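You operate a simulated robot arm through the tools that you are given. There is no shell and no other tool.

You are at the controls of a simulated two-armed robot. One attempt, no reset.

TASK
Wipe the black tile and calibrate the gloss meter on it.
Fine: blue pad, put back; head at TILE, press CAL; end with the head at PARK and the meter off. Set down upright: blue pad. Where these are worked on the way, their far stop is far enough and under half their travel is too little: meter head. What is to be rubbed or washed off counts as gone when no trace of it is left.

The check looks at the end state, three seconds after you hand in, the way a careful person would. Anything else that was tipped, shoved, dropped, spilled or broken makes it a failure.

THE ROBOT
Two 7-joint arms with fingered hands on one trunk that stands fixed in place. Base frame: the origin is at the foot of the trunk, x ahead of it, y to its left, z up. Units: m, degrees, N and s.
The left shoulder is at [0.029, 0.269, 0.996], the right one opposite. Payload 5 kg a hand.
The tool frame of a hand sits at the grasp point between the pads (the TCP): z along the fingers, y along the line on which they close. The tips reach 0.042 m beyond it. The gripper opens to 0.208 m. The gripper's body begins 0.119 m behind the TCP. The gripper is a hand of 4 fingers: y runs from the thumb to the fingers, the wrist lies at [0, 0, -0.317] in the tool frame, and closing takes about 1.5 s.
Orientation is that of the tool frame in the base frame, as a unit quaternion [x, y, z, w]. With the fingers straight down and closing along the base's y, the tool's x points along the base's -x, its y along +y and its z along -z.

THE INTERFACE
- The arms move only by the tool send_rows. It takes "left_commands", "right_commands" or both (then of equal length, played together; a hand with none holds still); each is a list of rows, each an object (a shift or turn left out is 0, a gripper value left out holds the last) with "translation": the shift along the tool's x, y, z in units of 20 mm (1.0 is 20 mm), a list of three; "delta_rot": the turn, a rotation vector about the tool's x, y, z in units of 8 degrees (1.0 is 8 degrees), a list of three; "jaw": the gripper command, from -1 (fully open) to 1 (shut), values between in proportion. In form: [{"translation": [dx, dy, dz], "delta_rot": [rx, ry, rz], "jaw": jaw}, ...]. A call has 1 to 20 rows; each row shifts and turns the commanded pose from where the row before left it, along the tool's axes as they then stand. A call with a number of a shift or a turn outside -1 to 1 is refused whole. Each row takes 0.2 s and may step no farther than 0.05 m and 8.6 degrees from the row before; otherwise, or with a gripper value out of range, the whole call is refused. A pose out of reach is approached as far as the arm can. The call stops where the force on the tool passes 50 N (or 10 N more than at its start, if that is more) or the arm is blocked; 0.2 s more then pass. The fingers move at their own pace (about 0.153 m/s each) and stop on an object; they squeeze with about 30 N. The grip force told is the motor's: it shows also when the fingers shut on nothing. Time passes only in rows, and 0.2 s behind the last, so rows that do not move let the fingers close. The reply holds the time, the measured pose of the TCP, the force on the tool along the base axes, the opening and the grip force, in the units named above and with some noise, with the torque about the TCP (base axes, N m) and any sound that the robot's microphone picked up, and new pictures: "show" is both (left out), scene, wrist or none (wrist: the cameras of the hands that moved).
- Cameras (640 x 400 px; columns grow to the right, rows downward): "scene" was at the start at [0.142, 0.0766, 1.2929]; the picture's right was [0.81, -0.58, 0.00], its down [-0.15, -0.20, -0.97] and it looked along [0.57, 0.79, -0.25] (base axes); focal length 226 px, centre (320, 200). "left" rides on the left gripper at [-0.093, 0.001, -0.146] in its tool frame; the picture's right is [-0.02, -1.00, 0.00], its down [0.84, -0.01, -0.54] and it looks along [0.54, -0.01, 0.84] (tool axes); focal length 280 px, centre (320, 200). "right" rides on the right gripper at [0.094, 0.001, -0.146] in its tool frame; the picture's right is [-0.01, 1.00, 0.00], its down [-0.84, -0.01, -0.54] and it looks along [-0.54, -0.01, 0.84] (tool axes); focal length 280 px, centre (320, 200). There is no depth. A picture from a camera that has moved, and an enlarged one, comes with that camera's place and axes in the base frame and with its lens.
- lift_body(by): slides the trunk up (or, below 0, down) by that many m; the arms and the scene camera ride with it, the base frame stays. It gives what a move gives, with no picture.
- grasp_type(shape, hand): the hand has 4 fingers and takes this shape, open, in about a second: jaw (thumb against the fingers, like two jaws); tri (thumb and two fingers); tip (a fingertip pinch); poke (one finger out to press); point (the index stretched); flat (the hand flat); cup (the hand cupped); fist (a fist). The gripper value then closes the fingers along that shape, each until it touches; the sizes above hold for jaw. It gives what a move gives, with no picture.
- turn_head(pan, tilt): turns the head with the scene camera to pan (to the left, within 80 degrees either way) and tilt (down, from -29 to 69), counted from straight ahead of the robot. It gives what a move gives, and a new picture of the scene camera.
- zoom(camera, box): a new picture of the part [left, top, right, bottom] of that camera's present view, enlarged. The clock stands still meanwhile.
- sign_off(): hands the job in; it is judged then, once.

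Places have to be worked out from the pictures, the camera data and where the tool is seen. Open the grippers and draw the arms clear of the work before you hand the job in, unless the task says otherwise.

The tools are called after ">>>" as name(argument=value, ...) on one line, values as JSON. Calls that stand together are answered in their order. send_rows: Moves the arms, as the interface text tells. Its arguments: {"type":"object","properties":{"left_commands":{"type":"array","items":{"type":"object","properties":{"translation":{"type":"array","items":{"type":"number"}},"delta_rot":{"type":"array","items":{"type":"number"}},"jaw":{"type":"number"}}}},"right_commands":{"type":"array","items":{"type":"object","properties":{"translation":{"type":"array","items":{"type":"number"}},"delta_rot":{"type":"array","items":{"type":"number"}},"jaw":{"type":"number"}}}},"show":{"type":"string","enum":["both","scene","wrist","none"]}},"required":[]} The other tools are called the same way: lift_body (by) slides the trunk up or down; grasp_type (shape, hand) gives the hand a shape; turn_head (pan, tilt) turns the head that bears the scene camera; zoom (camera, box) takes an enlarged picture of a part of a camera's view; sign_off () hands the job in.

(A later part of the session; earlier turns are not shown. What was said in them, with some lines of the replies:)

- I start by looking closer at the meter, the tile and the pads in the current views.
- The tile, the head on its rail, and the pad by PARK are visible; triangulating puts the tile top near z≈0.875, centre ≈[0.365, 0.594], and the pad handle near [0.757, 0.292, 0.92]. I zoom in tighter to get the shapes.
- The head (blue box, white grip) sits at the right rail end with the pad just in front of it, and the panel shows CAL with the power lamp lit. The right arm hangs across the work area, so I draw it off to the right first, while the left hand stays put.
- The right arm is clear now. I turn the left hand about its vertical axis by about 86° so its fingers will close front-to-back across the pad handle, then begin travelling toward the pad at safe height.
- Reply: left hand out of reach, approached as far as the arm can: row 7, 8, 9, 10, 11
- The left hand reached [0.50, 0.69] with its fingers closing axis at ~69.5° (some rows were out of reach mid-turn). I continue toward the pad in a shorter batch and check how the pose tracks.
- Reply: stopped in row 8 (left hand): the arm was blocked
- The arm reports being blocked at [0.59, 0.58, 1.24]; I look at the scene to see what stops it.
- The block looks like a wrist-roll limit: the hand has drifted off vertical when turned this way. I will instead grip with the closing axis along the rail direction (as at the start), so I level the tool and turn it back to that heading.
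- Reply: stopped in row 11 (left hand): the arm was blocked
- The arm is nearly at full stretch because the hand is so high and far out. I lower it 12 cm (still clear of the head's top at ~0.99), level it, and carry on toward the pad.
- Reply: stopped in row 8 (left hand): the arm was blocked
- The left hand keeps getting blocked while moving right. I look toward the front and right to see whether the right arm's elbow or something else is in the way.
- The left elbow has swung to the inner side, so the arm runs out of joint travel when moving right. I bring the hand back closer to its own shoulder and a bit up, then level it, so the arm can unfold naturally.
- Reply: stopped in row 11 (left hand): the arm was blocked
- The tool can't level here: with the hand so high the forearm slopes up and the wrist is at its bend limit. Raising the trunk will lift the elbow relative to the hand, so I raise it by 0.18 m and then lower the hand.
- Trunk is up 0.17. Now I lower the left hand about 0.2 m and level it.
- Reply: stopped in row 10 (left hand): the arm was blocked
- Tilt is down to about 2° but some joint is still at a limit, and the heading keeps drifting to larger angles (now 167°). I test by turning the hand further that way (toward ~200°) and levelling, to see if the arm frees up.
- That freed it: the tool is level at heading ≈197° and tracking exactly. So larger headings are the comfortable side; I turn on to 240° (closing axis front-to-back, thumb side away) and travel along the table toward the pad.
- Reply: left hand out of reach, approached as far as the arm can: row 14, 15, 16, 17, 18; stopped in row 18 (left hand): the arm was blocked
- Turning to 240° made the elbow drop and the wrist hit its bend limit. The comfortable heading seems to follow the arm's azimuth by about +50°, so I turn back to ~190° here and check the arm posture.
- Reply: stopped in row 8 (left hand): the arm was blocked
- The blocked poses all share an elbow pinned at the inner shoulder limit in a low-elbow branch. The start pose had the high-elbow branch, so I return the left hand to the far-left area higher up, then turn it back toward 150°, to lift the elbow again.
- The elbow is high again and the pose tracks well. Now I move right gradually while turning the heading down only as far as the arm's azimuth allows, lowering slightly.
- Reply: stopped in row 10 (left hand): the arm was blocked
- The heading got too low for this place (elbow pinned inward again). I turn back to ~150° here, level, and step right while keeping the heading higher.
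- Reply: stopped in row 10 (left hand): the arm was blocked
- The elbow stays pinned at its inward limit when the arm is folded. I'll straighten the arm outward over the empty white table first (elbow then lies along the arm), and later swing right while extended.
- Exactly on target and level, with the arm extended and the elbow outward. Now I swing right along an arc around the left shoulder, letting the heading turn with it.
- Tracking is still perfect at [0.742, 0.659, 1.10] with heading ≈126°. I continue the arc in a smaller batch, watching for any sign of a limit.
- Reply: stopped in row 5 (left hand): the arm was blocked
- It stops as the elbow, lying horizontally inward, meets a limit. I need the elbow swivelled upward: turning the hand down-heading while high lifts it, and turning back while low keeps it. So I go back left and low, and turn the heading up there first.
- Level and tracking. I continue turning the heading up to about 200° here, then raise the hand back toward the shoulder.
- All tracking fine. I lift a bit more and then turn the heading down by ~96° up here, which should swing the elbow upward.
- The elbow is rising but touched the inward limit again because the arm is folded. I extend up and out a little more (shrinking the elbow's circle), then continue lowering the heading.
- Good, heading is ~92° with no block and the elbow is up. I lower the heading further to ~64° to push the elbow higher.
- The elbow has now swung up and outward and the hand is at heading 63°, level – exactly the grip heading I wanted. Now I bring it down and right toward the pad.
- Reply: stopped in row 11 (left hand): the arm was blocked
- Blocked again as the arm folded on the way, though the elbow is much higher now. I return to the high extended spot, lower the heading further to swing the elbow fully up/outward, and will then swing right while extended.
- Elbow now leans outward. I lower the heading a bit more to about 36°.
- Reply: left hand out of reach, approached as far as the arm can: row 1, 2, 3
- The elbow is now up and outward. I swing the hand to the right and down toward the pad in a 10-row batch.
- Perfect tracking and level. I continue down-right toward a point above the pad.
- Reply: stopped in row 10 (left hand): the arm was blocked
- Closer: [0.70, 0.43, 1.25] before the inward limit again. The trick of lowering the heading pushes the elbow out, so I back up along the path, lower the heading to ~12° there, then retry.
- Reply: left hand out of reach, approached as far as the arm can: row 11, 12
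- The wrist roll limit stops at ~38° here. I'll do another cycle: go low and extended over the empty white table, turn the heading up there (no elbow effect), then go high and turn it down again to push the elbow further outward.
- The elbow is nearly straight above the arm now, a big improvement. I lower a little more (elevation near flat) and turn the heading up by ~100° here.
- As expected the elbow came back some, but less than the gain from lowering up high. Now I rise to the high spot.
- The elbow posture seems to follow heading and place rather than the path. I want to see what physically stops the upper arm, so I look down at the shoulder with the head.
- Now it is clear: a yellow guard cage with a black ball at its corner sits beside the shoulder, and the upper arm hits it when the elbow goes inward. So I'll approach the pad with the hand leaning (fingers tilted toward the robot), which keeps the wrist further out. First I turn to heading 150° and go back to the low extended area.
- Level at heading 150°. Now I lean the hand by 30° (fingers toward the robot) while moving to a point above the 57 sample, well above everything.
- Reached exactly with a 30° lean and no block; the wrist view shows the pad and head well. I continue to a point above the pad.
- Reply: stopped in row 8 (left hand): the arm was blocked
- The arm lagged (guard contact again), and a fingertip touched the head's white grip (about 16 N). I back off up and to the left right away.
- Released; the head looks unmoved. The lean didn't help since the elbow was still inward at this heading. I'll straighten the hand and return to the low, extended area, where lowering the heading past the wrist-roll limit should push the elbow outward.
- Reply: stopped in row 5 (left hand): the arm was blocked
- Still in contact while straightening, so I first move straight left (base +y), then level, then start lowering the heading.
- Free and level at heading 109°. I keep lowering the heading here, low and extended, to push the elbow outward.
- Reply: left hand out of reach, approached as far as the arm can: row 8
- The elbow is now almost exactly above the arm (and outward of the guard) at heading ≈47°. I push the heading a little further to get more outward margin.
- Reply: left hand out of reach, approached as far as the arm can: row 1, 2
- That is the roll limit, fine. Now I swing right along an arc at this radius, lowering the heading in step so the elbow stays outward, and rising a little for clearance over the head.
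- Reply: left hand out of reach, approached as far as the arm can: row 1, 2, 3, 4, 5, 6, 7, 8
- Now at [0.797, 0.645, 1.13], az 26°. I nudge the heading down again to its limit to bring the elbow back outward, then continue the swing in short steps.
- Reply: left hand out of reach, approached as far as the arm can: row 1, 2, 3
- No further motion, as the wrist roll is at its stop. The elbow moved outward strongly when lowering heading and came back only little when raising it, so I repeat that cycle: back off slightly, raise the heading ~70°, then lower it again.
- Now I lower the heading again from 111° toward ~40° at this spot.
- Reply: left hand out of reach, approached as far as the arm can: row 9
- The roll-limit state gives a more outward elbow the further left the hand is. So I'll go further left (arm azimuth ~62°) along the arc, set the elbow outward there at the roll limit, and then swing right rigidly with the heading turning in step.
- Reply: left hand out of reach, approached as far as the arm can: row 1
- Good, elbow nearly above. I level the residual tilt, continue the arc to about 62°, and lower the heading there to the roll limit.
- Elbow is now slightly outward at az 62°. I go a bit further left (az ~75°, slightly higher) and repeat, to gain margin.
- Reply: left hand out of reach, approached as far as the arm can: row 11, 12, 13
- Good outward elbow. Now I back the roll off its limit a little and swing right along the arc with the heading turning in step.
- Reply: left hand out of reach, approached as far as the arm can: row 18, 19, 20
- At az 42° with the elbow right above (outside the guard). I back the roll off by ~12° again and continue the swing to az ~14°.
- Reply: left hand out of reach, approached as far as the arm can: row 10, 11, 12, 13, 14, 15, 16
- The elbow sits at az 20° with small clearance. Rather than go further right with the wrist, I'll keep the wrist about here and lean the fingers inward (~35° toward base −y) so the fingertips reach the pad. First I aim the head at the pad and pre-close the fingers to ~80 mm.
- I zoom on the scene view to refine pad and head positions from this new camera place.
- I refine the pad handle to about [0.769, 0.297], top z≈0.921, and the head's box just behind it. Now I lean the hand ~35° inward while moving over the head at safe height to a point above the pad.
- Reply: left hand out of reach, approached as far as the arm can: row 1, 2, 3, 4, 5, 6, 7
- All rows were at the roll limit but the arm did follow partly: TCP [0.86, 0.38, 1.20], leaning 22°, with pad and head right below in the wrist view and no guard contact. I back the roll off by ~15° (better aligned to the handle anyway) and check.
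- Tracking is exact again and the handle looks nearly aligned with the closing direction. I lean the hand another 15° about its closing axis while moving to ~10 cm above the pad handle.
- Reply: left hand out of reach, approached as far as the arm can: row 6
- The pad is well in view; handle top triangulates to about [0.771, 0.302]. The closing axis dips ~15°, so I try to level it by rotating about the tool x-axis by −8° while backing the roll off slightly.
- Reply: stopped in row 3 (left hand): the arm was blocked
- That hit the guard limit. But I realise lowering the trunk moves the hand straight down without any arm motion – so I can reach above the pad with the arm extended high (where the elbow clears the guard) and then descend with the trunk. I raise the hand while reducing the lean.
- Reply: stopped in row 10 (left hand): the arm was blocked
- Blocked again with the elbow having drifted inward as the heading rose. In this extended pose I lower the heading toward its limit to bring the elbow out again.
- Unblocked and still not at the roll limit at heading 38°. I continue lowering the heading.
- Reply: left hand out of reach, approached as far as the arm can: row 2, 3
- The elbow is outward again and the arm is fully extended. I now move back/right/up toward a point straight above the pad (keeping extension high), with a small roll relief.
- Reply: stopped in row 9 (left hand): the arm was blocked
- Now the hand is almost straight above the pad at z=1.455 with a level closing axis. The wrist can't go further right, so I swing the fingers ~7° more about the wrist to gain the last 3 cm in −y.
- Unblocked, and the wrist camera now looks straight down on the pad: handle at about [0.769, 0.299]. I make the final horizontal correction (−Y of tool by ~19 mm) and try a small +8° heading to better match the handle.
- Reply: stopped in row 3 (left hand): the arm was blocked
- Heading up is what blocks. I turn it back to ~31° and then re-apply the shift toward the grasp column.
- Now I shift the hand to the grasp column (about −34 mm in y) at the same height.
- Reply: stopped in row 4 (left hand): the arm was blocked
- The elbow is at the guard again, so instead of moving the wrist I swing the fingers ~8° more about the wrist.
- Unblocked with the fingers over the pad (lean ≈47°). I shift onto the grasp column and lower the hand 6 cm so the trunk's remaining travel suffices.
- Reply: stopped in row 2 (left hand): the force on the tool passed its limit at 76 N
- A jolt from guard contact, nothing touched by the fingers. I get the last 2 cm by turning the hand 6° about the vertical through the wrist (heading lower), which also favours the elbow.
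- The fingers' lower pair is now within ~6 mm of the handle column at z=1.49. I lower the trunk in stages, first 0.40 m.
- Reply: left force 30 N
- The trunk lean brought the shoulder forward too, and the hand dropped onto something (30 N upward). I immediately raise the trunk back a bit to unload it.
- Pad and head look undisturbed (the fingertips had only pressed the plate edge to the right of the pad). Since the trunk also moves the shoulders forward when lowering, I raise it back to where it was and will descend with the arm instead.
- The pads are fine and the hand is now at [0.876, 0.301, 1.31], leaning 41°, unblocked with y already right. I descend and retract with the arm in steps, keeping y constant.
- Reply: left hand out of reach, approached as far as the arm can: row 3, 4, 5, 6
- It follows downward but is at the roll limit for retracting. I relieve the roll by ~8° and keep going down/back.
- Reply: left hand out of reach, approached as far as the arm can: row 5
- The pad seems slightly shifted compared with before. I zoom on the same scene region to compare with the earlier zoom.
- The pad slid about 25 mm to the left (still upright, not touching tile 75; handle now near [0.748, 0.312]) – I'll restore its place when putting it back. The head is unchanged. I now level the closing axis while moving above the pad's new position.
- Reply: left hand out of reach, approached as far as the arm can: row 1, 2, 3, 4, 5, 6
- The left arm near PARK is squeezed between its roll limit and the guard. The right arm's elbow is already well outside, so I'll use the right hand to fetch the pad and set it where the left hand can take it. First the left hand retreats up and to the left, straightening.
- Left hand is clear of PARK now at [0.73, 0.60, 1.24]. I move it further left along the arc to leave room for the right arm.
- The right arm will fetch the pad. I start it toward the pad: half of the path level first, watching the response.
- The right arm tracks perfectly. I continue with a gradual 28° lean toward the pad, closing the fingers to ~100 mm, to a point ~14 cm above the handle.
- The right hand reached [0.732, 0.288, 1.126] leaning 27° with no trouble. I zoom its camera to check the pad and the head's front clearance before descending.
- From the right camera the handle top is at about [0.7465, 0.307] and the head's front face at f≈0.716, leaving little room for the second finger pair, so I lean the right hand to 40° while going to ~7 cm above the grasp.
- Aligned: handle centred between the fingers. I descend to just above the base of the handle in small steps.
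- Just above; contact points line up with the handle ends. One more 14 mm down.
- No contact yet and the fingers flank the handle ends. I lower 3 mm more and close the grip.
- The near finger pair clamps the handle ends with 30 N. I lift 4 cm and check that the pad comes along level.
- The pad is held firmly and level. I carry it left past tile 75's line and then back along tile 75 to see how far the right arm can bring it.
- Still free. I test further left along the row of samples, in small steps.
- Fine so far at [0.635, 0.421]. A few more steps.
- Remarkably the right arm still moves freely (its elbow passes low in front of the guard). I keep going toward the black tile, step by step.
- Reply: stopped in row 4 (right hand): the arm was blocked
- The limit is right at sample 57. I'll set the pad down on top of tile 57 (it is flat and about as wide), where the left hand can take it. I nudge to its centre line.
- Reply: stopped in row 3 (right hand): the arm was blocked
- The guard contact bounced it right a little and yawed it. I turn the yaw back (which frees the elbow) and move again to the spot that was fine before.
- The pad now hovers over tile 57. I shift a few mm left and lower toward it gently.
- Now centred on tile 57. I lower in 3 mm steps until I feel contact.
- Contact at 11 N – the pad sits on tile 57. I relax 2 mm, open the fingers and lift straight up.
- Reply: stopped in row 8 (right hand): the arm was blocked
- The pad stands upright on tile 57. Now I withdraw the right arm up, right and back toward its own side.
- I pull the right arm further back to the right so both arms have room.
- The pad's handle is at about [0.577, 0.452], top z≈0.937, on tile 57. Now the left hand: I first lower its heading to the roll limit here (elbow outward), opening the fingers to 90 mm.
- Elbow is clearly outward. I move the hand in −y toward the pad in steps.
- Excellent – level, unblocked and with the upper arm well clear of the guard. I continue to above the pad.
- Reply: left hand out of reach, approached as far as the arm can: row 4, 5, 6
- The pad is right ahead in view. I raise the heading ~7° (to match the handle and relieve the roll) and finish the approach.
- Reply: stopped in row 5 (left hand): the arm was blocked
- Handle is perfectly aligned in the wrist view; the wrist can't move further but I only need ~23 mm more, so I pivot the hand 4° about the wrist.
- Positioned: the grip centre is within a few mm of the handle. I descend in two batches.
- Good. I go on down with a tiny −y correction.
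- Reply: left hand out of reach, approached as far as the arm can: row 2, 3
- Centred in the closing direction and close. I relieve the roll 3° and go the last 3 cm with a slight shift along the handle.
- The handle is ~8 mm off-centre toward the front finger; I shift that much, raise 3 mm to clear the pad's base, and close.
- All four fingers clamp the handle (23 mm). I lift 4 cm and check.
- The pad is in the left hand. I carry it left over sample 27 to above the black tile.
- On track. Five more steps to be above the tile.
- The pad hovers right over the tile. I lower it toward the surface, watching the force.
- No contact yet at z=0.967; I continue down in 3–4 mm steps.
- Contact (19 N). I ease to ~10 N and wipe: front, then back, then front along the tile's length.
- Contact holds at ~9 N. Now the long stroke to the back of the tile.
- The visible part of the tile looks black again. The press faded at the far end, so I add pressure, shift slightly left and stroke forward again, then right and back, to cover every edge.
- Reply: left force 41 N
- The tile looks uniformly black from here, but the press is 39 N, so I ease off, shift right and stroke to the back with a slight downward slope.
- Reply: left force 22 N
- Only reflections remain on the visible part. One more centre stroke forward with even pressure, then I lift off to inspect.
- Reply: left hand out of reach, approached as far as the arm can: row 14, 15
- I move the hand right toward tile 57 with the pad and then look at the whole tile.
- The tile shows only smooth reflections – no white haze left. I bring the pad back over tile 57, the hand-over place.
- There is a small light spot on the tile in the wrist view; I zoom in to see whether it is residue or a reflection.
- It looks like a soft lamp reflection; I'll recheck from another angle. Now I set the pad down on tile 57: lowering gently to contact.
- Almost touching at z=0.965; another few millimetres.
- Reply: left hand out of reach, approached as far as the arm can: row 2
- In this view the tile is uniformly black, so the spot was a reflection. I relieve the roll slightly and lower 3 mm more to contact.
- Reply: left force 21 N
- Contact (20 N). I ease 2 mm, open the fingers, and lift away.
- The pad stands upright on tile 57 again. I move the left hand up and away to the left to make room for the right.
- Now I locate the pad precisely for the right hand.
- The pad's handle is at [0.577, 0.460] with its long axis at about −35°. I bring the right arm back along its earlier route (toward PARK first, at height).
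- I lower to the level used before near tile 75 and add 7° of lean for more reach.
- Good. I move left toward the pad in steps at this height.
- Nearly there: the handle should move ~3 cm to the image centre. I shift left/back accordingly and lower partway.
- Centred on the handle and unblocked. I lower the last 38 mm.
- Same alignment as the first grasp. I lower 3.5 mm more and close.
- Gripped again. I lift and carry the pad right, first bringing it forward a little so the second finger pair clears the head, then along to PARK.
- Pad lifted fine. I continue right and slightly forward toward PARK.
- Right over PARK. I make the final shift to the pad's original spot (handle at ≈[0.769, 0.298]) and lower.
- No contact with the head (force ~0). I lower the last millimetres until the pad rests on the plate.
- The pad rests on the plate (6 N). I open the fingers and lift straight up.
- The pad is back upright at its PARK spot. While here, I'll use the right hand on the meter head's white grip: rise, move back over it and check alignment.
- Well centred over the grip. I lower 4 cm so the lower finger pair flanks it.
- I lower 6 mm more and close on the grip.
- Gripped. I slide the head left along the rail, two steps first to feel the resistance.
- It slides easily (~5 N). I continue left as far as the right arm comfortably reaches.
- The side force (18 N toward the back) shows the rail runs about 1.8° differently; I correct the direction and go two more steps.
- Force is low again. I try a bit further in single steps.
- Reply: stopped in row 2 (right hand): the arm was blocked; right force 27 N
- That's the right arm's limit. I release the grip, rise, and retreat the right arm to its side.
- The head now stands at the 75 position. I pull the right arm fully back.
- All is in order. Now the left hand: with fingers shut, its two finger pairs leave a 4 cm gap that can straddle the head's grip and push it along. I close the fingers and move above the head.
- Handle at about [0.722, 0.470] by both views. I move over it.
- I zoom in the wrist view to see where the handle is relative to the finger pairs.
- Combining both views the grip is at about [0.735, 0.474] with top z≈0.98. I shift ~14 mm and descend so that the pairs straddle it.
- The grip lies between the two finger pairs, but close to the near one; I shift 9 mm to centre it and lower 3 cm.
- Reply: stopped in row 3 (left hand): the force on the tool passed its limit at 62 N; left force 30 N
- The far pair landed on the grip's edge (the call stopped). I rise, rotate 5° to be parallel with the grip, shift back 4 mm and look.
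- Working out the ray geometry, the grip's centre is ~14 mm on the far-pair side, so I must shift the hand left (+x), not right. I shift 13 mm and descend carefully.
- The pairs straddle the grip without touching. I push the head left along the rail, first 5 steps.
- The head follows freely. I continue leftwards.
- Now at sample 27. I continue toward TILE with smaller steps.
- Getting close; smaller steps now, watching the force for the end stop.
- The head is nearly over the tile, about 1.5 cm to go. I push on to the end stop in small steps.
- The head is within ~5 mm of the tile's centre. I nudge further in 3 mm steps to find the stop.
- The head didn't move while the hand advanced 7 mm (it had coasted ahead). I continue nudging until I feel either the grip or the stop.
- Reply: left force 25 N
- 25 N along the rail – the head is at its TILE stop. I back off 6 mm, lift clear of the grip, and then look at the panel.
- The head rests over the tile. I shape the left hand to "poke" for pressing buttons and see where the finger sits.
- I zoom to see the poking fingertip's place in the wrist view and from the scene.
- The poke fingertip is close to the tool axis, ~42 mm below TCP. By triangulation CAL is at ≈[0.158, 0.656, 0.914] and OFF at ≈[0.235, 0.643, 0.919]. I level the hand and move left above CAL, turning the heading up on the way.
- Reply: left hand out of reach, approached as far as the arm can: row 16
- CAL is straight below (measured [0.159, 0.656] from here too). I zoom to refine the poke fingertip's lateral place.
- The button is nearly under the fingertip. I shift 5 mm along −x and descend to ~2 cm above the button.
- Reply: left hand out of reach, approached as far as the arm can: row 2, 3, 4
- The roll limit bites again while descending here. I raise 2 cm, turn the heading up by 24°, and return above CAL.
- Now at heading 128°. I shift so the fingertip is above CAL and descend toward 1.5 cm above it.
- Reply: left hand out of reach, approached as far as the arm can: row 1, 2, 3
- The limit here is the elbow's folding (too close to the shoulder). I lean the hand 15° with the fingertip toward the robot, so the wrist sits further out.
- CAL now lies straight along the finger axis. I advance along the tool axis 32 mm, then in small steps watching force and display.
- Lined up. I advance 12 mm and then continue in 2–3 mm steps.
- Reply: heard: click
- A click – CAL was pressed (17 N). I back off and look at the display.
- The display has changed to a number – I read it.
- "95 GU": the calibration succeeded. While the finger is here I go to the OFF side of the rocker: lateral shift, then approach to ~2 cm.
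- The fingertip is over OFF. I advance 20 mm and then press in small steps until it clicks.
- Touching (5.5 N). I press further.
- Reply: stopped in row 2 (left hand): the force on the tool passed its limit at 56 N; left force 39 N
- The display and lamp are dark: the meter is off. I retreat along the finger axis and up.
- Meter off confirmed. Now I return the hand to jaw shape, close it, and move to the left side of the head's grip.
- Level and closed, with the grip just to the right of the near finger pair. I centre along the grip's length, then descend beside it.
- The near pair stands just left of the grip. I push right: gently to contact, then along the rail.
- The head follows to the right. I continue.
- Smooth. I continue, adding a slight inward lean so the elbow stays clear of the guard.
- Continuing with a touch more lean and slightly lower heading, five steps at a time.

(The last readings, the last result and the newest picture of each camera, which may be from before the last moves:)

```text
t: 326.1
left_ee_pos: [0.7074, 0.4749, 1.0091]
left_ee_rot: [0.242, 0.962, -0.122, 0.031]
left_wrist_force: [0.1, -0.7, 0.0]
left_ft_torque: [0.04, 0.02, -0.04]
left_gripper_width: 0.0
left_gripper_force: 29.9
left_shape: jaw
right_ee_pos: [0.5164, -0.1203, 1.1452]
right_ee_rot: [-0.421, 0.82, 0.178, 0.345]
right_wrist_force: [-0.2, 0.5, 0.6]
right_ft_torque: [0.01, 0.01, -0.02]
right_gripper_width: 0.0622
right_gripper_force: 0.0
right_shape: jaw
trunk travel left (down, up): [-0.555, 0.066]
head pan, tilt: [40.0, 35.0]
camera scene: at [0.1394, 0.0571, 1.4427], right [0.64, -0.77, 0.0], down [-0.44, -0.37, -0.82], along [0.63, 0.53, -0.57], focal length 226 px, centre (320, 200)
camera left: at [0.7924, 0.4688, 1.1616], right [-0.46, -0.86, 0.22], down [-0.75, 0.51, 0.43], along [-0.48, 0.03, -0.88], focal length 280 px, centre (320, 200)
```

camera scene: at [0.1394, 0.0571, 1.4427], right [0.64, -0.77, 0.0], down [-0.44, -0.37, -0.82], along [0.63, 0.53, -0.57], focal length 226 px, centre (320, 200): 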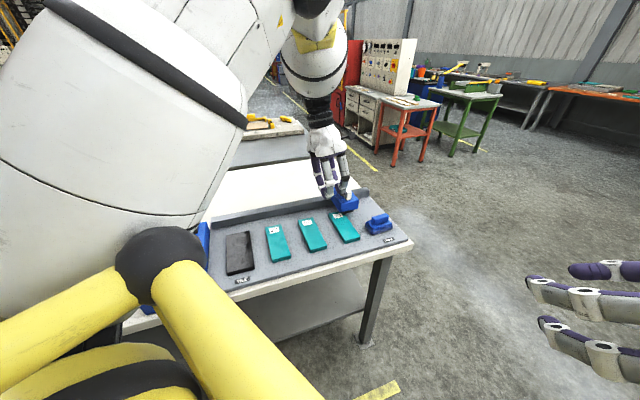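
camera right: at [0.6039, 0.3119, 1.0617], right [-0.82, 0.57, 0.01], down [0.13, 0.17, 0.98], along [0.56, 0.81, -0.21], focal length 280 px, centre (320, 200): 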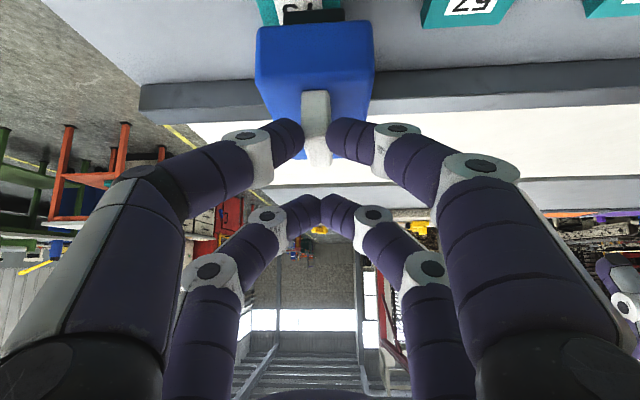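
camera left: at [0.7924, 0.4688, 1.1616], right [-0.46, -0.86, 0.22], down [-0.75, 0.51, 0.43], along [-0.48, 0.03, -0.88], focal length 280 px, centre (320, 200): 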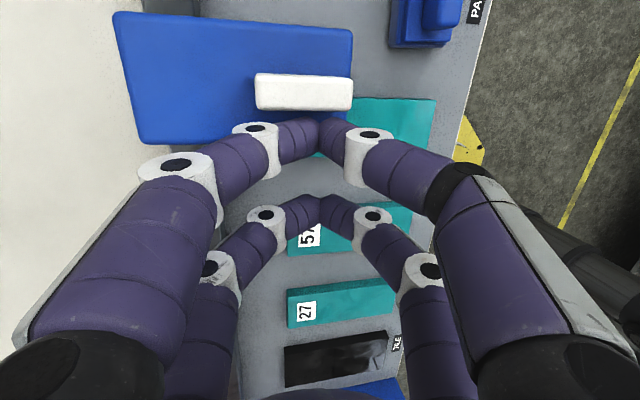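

Nearly there. I push on in small steps toward the PARK stop.

>>> send_rows(left_commands=[{"translation": [-0.75, 0, 0.095], "delta_rot": [0.08, -0.036, 0.05], "jaw": 1}, {"translation": [-0.75, 0, 0.095], "delta_rot": [0.08, -0.036, 0.05], "jaw": 1}, {"translation": [-0.7, 0, 0.095], "delta_rot": [0.08, -0.036, 0.05], "jaw": 1}], show="both")

>>> zoom(camera="scene", box=[290, 160, 420, 260])

```text
t: 326.9
left_ee_pos: [0.7471, 0.4542, 1.0087]
left_ee_rot: [0.252, 0.957, -0.138, 0.035]
left_wrist_force: [0.4, -0.1, -0.4]
left_ft_torque: [0.03, -0.03, -0.01]
left_gripper_width: 0.0
left_gripper_force: 30.2
left_shape: jaw
right_ee_pos: [0.5163, -0.1192, 1.1446]
right_ee_rot: [-0.421, 0.82, 0.177, 0.345]
right_wrist_force: [1.0, -0.4, 0.0]
right_ft_torque: [0.0, 0.0, 0.02]
right_gripper_width: 0.0622
right_gripper_force: 0.1
right_shape: jaw
trunk travel left (down, up): [-0.555, 0.066]
head pan, tilt: [40.0, 35.0]
camera scene: at [0.1393, 0.0572, 1.4427], right [0.64, -0.77, 0.0], down [-0.44, -0.37, -0.82], along [0.63, 0.53, -0.57], focal length 226 px, centre (320, 200)
camera left: at [0.8305, 0.4516, 1.1619], right [-0.48, -0.84, 0.25], down [-0.74, 0.54, 0.4], along [-0.47, 0.01, -0.88], focal length 280 px, centre (320, 200)
```

scene: 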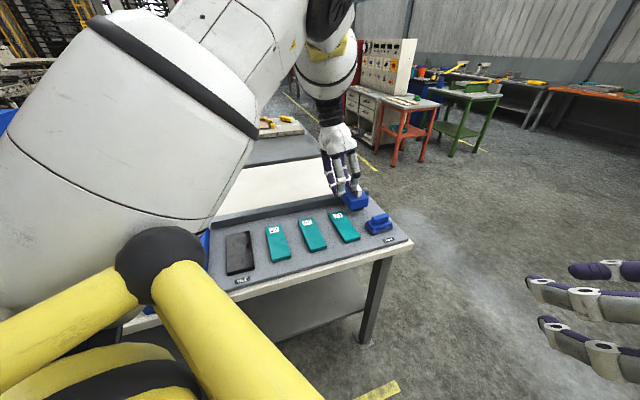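
left: 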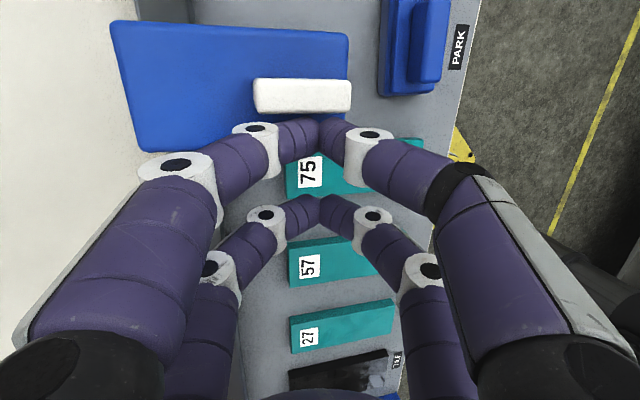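

```text
4.00 times, centred on (355, 210) of scene
camera zoom: at [0.1393, 0.0572, 1.4427], right [0.64, -0.77, 0.0], down [-0.44, -0.37, -0.82], along [0.63, 0.53, -0.57], focal length 906 px, centre (180, 160)
```

zoom: 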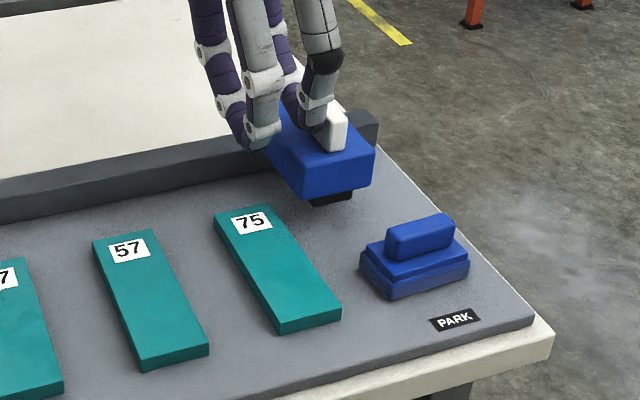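

About 4 cm to go to PARK. I continue in 12 mm steps.

>>> send_rows(left_commands=[{"translation": [-0.6, 0, 0.09], "delta_rot": [0.05, -0.02, 0.04], "jaw": 1}, {"translation": [-0.6, 0, 0.09], "delta_rot": [0.05, -0.02, 0.04], "jaw": 1}, {"translation": [0, 0, 0], "jaw": 1}], show="both")

>>> zoom(camera="scene", box=[290, 160, 420, 260])

```text
t: 327.7
left_ee_pos: [0.7682, 0.4403, 1.0101]
left_ee_rot: [0.255, 0.955, -0.146, 0.038]
left_wrist_force: [0.4, -0.2, 0.6]
left_ft_torque: [-0.01, -0.01, -0.01]
left_gripper_width: 0.0
left_gripper_force: 30.2
left_shape: jaw
right_ee_pos: [0.5163, -0.1192, 1.1447]
right_ee_rot: [-0.421, 0.82, 0.177, 0.345]
right_wrist_force: [-0.5, -0.2, 0.3]
right_ft_torque: [0.0, -0.02, -0.01]
right_gripper_width: 0.0624
right_gripper_force: 0.0
right_shape: jaw
trunk travel left (down, up): [-0.555, 0.066]
head pan, tilt: [40.0, 35.0]
camera scene: at [0.1392, 0.0574, 1.4427], right [0.64, -0.77, 0.0], down [-0.44, -0.37, -0.82], along [0.63, 0.53, -0.57], focal length 226 px, centre (320, 200)
camera left: at [0.851, 0.441, 1.1621], right [-0.49, -0.83, 0.26], down [-0.73, 0.55, 0.4], along [-0.47, 0.0, -0.88], focal length 280 px, centre (320, 200)
```

scene: 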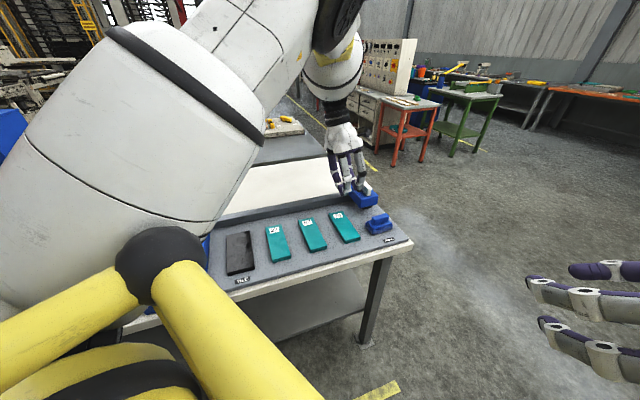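
left: 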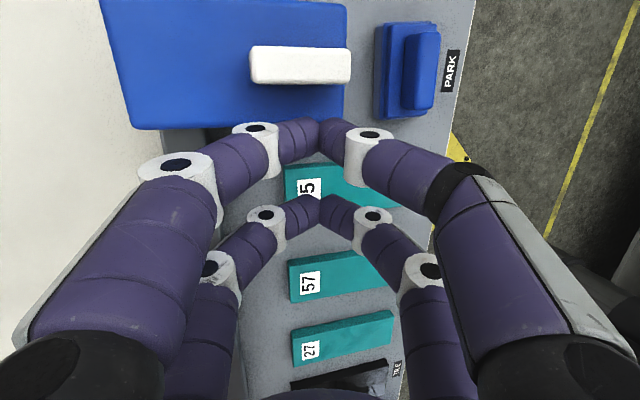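

```text
4.00 times, centred on (355, 210) of scene
camera zoom: at [0.1392, 0.0574, 1.4427], right [0.64, -0.77, 0.0], down [-0.44, -0.37, -0.82], along [0.63, 0.53, -0.57], focal length 906 px, centre (180, 160)
```

zoom: 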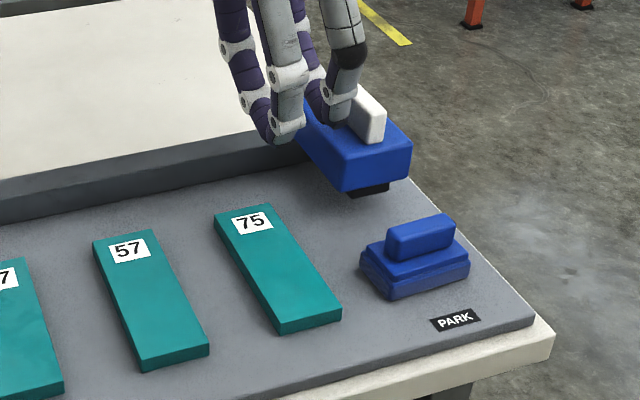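

The head coasted to the rail's end at PARK (handle r≈0.52, as at the start). I follow gently to make sure it is against its stop.

>>> send_rows(left_commands=[{"translation": [-0.4, 0, 0.07], "delta_rot": [0.03, -0.015, 0.03], "jaw": 1}, {"translation": [-0.4, 0, 0.07], "delta_rot": [0.03, -0.015, 0.03], "jaw": 1}, {"translation": [-0.3, 0, 0.05], "jaw": 1}, {"translation": [0, 0, 0], "jaw": 1}], show="wrist")

>>> zoom(camera="scene", box=[290, 160, 420, 260])

```text
t: 328.7
left_ee_pos: [0.7861, 0.4306, 1.0087]
left_ee_rot: [0.258, 0.954, -0.149, 0.038]
left_wrist_force: [-8.8, 3.2, -0.4]
left_ft_torque: [0.1, 0.24, -0.11]
left_gripper_width: 0.0
left_gripper_force: 29.6
left_shape: jaw
right_ee_pos: [0.5154, -0.12, 1.1448]
right_ee_rot: [-0.421, 0.82, 0.177, 0.344]
right_wrist_force: [-0.2, 0.2, 0.1]
right_ft_torque: [0.01, 0.01, 0.03]
right_gripper_width: 0.0621
right_gripper_force: 0.0
right_shape: jaw
trunk travel left (down, up): [-0.555, 0.066]
head pan, tilt: [40.0, 35.0]
camera left: at [0.869, 0.4309, 1.1615], right [-0.49, -0.83, 0.27], down [-0.73, 0.56, 0.39], along [-0.47, 0.0, -0.88], focal length 280 px, centre (320, 200)
```

left: 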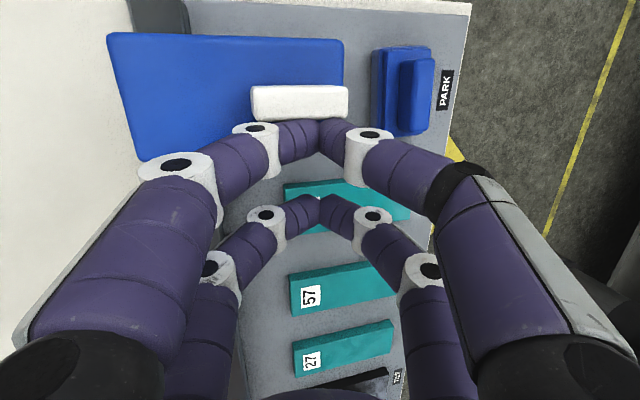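

```text
4.00 times, centred on (355, 210) of scene
camera zoom: at [0.1389, 0.0575, 1.4428], right [0.64, -0.77, 0.0], down [-0.44, -0.37, -0.82], along [0.63, 0.53, -0.57], focal length 906 px, centre (180, 160)
```

zoom: 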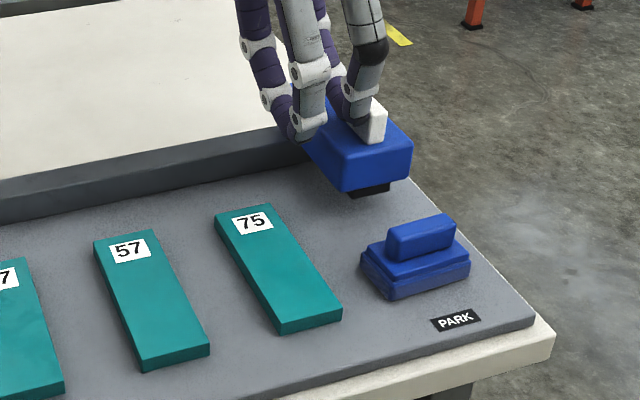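

9 N against the stop: the head is firmly at PARK. I back off, rise and withdraw the left hand.

>>> send_rows(left_commands=[{"translation": [0.6, 0, -0.08], "jaw": 1}, {"translation": [-0.14, -0.26, -0.94], "jaw": 1}, {"translation": [-0.14, -0.26, -0.94], "jaw": 1}, {"translation": [-0.14, -0.26, -0.94], "jaw": 1}, {"translation": [-0.14, -0.26, -0.94], "jaw": 1}, {"translation": [-0.14, -0.26, -0.94], "jaw": 1}, {"translation": [0.5, 0.8, -0.3], "jaw": 1}, {"translation": [0.5, 0.8, -0.3], "jaw": 1}, {"translation": [0.5, 0.8, -0.3], "jaw": 1}, {"translation": [0.5, 0.8, -0.3], "jaw": 1}, {"translation": [0.5, 0.8, -0.3], "jaw": 1}, {"translation": [0.5, 0.8, -0.3], "jaw": 1}, {"translation": [0.5, 0.8, -0.3], "jaw": 1}, {"translation": [0.5, 0.8, -0.3], "jaw": 1}, {"translation": [0.5, 0.8, -0.3], "jaw": 1}, {"translation": [0.5, 0.8, -0.3], "jaw": 1}], show="both")

>>> zoom(camera="scene", box=[200, 160, 430, 300])

```text
t: 332.1
left_ee_pos: [0.7702, 0.6351, 1.1057]
left_ee_rot: [0.26, 0.953, -0.149, 0.038]
left_wrist_force: [0.2, 0.4, 0.1]
left_ft_torque: [-0.07, 0.0, 0.02]
left_gripper_width: 0.0001
left_gripper_force: 30.0
left_shape: jaw
right_ee_pos: [0.5157, -0.1188, 1.1442]
right_ee_rot: [-0.421, 0.82, 0.176, 0.345]
right_wrist_force: [-0.5, 1.1, 0.1]
right_ft_torque: [0.0, 0.02, 0.0]
right_gripper_width: 0.0622
right_gripper_force: 0.1
right_shape: jaw
trunk travel left (down, up): [-0.555, 0.066]
head pan, tilt: [40.0, 35.0]
camera scene: at [0.1394, 0.058, 1.4427], right [0.64, -0.77, 0.0], down [-0.44, -0.37, -0.82], along [0.63, 0.53, -0.57], focal length 226 px, centre (320, 200)
camera left: at [0.8537, 0.6358, 1.259], right [-0.49, -0.83, 0.27], down [-0.73, 0.56, 0.39], along [-0.47, 0.0, -0.88], focal length 280 px, centre (320, 200)
```

scene: 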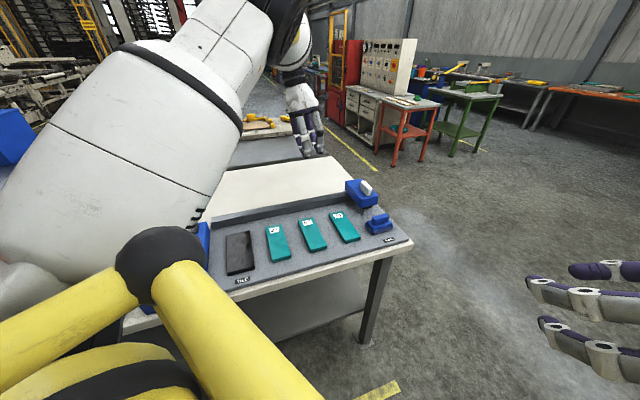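
left: 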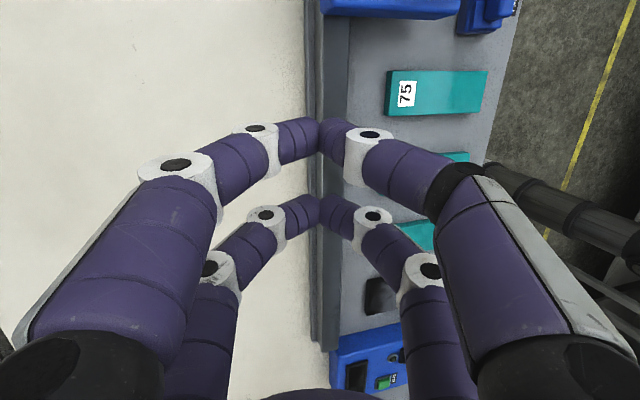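

```text
2.78 times, centred on (315, 230) of scene
camera zoom: at [0.1394, 0.058, 1.4427], right [0.64, -0.77, 0.0], down [-0.44, -0.37, -0.82], along [0.63, 0.53, -0.57], focal length 630 px, centre (334, 116)
```

zoom: 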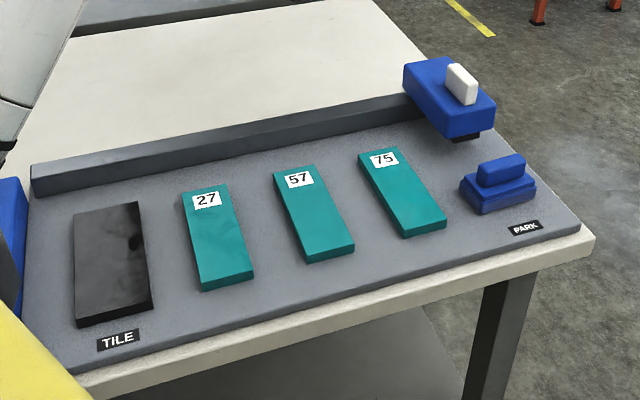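

Everything is in place: clean tile, head at PARK, pad upright at its spot. I now level and withdraw the left arm to its side, opening the gripper.

>>> send_rows(left_commands=[{"translation": [0.63, 0.08, -0.75], "delta_rot": [-0.384, 0.218, 0], "jaw": 0.5}, {"translation": [0.63, 0.08, -0.75], "delta_rot": [-0.384, 0.218, 0], "jaw": 0}, {"translation": [0.63, 0.08, -0.75], "delta_rot": [-0.384, 0.218, 0], "jaw": -0.5}, {"translation": [0.63, 0.08, -0.75], "delta_rot": [-0.384, 0.218, 0], "jaw": -1}, {"translation": [0.63, 0.08, -0.75], "delta_rot": [-0.384, 0.218, 0], "jaw": -1}, {"translation": [0.89, -0.15, -0.5], "delta_rot": [0, 0, -0.31]}, {"translation": [0.89, -0.15, -0.5], "delta_rot": [0, 0, -0.31]}, {"translation": [0.89, -0.15, -0.5], "delta_rot": [0, 0, -0.31]}, {"translation": [0.89, -0.1, -0.5], "delta_rot": [0, 0, -0.31]}, {"translation": [0.89, -0.05, -0.5], "delta_rot": [0, 0, -0.31]}, {"translation": [0.89, 0, -0.5], "delta_rot": [0, 0, -0.31]}, {"translation": [0.89, 0.05, -0.5], "delta_rot": [0, 0, -0.31]}, {"translation": [0.89, 0.1, -0.5], "delta_rot": [0, 0, -0.31]}, {"translation": [0.89, 0.15, -0.5], "delta_rot": [0, 0, -0.31]}, {"translation": [0.89, 0.2, -0.5], "delta_rot": [0, 0, -0.31]}, {"translation": [0.89, 0.25, -0.5], "delta_rot": [0, 0, -0.31]}, {"translation": [0.89, 0.3, -0.5], "delta_rot": [0, 0, -0.31]}], show="scene")

```text
t: 335.7
left_ee_pos: [0.5145, 0.7579, 1.2929]
left_ee_rot: [0.005, 1.0, -0.002, 0.001]
left_wrist_force: [-0.1, -0.3, 0.6]
left_ft_torque: [-0.01, -0.04, 0.0]
left_gripper_width: 0.2078
left_gripper_force: 0.0
left_shape: jaw
right_ee_pos: [0.5154, -0.1175, 1.145]
right_ee_rot: [-0.421, 0.82, 0.177, 0.345]
right_wrist_force: [-0.8, -0.3, 0.2]
right_ft_torque: [-0.02, -0.05, -0.03]
right_gripper_width: 0.062
right_gripper_force: 0.2
right_shape: jaw
trunk travel left (down, up): [-0.555, 0.066]
head pan, tilt: [40.0, 35.0]
camera scene: at [0.1388, 0.0575, 1.4428], right [0.64, -0.77, 0.0], down [-0.44, -0.37, -0.82], along [0.63, 0.53, -0.57], focal length 226 px, centre (320, 200)
```

scene: 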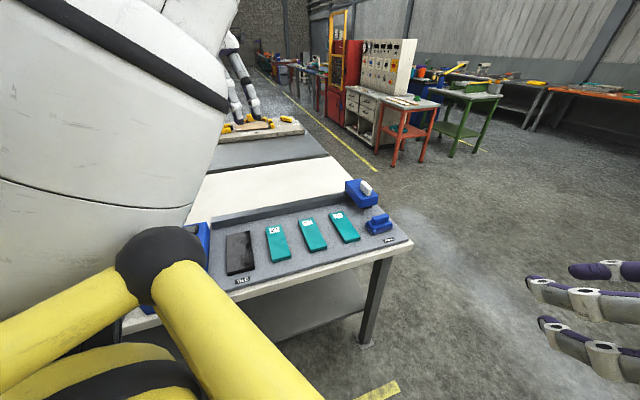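

I continue the left arm to its starting side and open the right gripper too.

>>> send_rows(left_commands=[{"translation": [0.92, 0.12, -0.33], "delta_rot": [0, 0, -0.39]}, {"translation": [0.9, 0.18, -0.33], "delta_rot": [0, 0, -0.39]}, {"translation": [0.88, 0.24, -0.33], "delta_rot": [0, 0, -0.39]}, {"translation": [0.86, 0.3, -0.33], "delta_rot": [0, 0, -0.39]}, {"translation": [0.84, 0.36, -0.33], "delta_rot": [0, 0, -0.39]}, {"translation": [0.81, 0.42, -0.33], "delta_rot": [0, 0, -0.39]}, {"translation": [0.78, 0.48, -0.33], "delta_rot": [0, 0, -0.39]}, {"translation": [0.75, 0.53, -0.33], "delta_rot": [0, 0, -0.39]}, {"translation": [0.71, 0.57, -0.33], "delta_rot": [0, 0, -0.39]}, {"translation": [0.67, 0.62, -0.33], "delta_rot": [0, 0, -0.39]}, {"translation": [0.64, 0.66, -0.33], "delta_rot": [0, 0, -0.39]}, {"translation": [0.6, 0.7, -0.33], "delta_rot": [0, 0, -0.39]}, {"translation": [0.56, 0.74, -0.33], "delta_rot": [0, 0, -0.39]}, {"translation": [0.53, 0.77, -0.33], "delta_rot": [0, 0, -0.39]}], right_commands=[{"jaw": -1}, {"jaw": -1}, {"jaw": -1}, {"jaw": -1}, {"jaw": -1}, {"jaw": -1}, {"jaw": -1}, {"jaw": -1}, {"jaw": -1}, {"jaw": -1}, {"jaw": -1}, {"jaw": -1}, {"jaw": -1}, {"jaw": -1}], show="both")

```text
t: 338.7
left_ee_pos: [0.2638, 0.8152, 1.3843]
left_ee_rot: [-0.368, 0.93, -0.002, 0.0]
left_wrist_force: [-0.7, 0.5, -0.4]
left_ft_torque: [-0.05, -0.04, 0.03]
left_gripper_width: 0.2079
left_gripper_force: 0.0
left_shape: jaw
right_ee_pos: [0.5157, -0.12, 1.1448]
right_ee_rot: [-0.421, 0.82, 0.177, 0.346]
right_wrist_force: [-1.2, 0.1, 0.1]
right_ft_torque: [0.03, 0.01, -0.03]
right_gripper_width: 0.2079
right_gripper_force: 0.1
right_shape: jaw
trunk travel left (down, up): [-0.555, 0.066]
head pan, tilt: [40.0, 35.0]
camera scene: at [0.1389, 0.0576, 1.4428], right [0.64, -0.77, 0.0], down [-0.44, -0.37, -0.82], along [0.63, 0.53, -0.57], focal length 226 px, centre (320, 200)
camera right: at [0.4155, -0.2575, 1.1802], right [-0.81, 0.59, 0.01], down [0.13, 0.16, 0.98], along [0.58, 0.79, -0.2], focal length 280 px, centre (320, 200)
camera left: at [0.3322, 0.8802, 1.5308], right [0.69, -0.72, 0.0], down [-0.61, -0.58, 0.54], along [-0.39, -0.38, -0.84], focal length 280 px, centre (320, 200)
```

scene: 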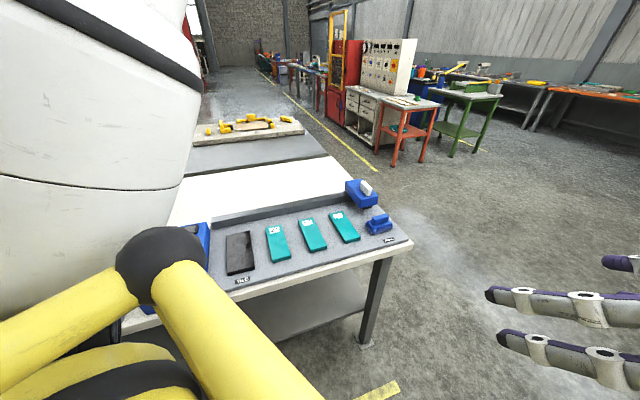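
right: 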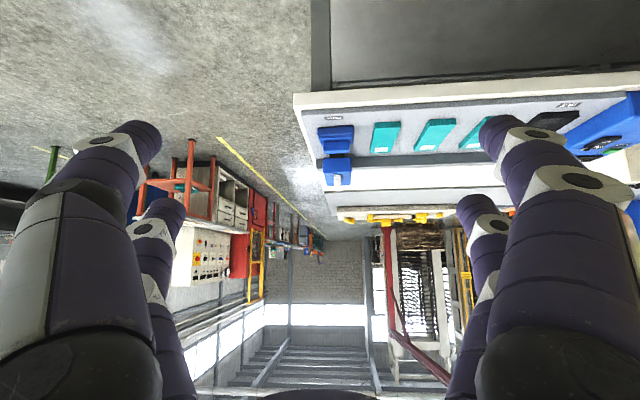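
left: 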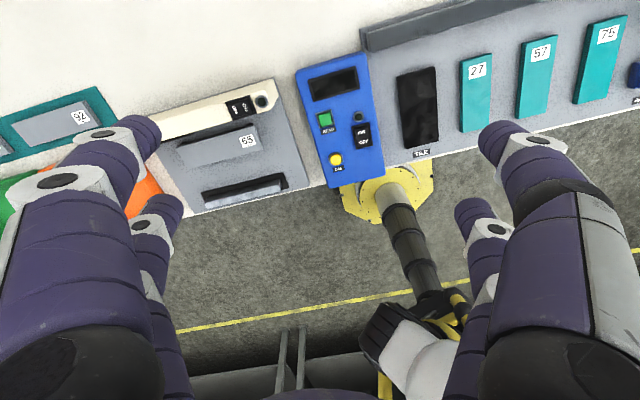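

From the left wrist camera the display and lamp are dark. I zoom on the tile and the pad/head for a final check.

>>> zoom(camera="left", box=[290, 40, 450, 190])

>>> zoom(camera="right", box=[280, 80, 480, 210])

>>> turn_head(pan=32, tilt=28)

>>> zoom(camera="scene", box=[280, 190, 400, 290])

```text
2.67 times, centred on (370, 115) of left
camera zoom: at [0.3322, 0.8802, 1.5308], right [0.69, -0.72, 0.0], down [-0.61, -0.58, 0.54], along [-0.39, -0.38, -0.84], focal length 748 px, centre (187, 427)
```

zoom: 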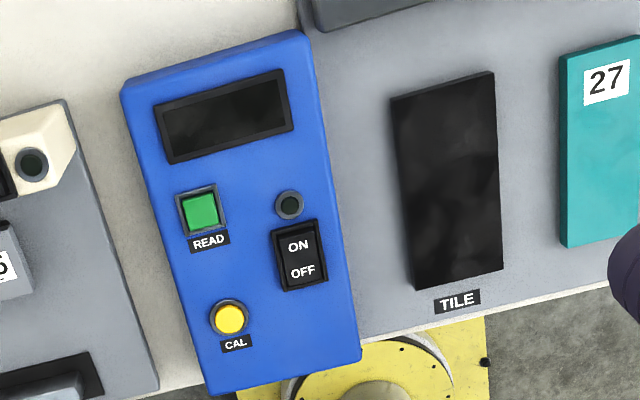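

```text
3.08 times, centred on (380, 145) of right
camera zoom: at [0.4155, -0.2575, 1.1802], right [-0.81, 0.59, 0.01], down [0.13, 0.16, 0.98], along [0.58, 0.79, -0.2], focal length 863 px, centre (135, 369)
```

zoom: 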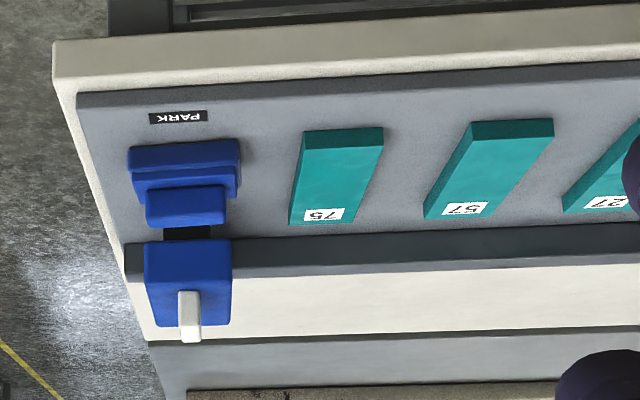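

```text
t: 339.4
left_ee_pos: [0.2649, 0.8154, 1.3844]
left_ee_rot: [-0.367, 0.93, -0.002, -0.001]
left_wrist_force: [0.6, 0.2, 0.3]
left_ft_torque: [-0.01, -0.01, 0.01]
left_gripper_width: 0.2079
left_gripper_force: 0.0
left_shape: jaw
right_ee_pos: [0.5167, -0.1197, 1.1453]
right_ee_rot: [-0.421, 0.82, 0.177, 0.345]
right_wrist_force: [-0.8, -0.5, 0.2]
right_ft_torque: [0.02, -0.01, -0.01]
right_gripper_width: 0.2081
right_gripper_force: 0.1
right_shape: jaw
trunk travel left (down, up): [-0.555, 0.066]
head pan, tilt: [32.0, 28.0]
camera scene: at [0.149, 0.0492, 1.4537], right [0.53, -0.85, 0.0], down [-0.4, -0.25, -0.88], along [0.75, 0.47, -0.47], focal length 226 px, centre (320, 200)
```

scene: 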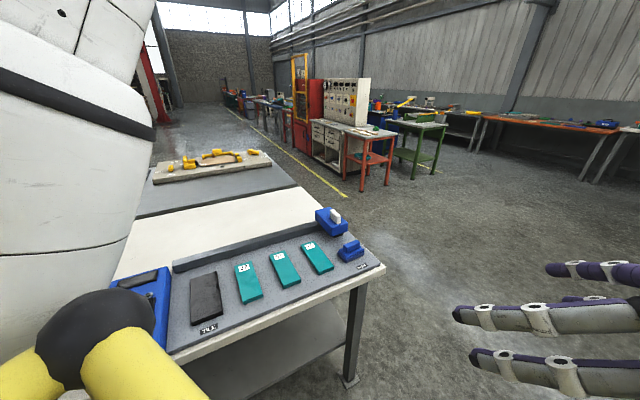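

```text
4.00 times, centred on (340, 240) of scene
camera zoom: at [0.149, 0.0492, 1.4537], right [0.53, -0.85, 0.0], down [-0.4, -0.25, -0.88], along [0.75, 0.47, -0.47], focal length 906 px, centre (240, 40)
```

zoom: 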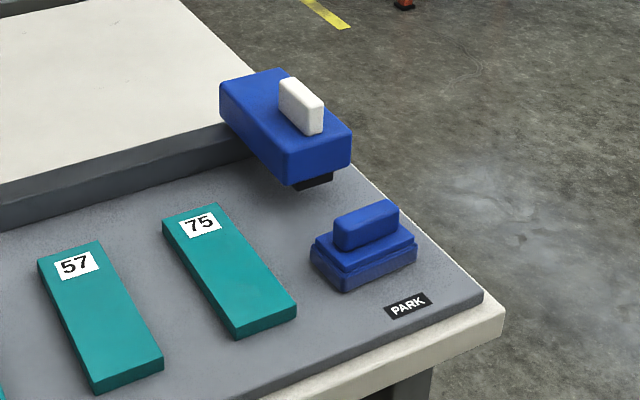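

The final checks all hold:
- **Tile:** clean.
- **Meter:** calibrated at 95 GU and now off, with the display and lamp dark and the rocker on OFF.
- **Head:** back at PARK, in the same place as in the earlier picture from this camera.
- **Blue pad:** upright, within about 4 mm of where it started.
- **Samples:** the other tiles have not moved.
- **Arms:** both grippers are open and both arms are clear.

I hand the job in.

>>> sign_off()

```text
The job is handed in.
```

I wiped the black tile, calibrated the gloss meter on it (it read 95 GU) and handed the job in. I have had no verdict from the check yet.

- **Tile:** no white haze is left on it; the light patches that show from some angles are reflections.
- **Meter:** I pressed CAL with the head against its stop at TILE and heard the click. It is now off, with the display and lamp dark.
- **Head:** it is back at PARK against its stop, in the same place as before the work.
- **Blue pad:** it stands upright at PARK, about 4 mm from where it began. A trunk move went wrong partway through and slid it about 25 mm, so I put it back with the right hand.
- **Tile 57:** the left arm could not reach PARK, so the pad rested on top of this tile during both hand-overs between the arms. None of the tiles I could compare (57 and 75) moved.
- **Early touch:** on a failed approach a finger brushed the head's white grip at about 16 N. It caused no visible shift.

Both grippers are open. The right arm is off the table; the left hand is above the back of it, about half a metre up.
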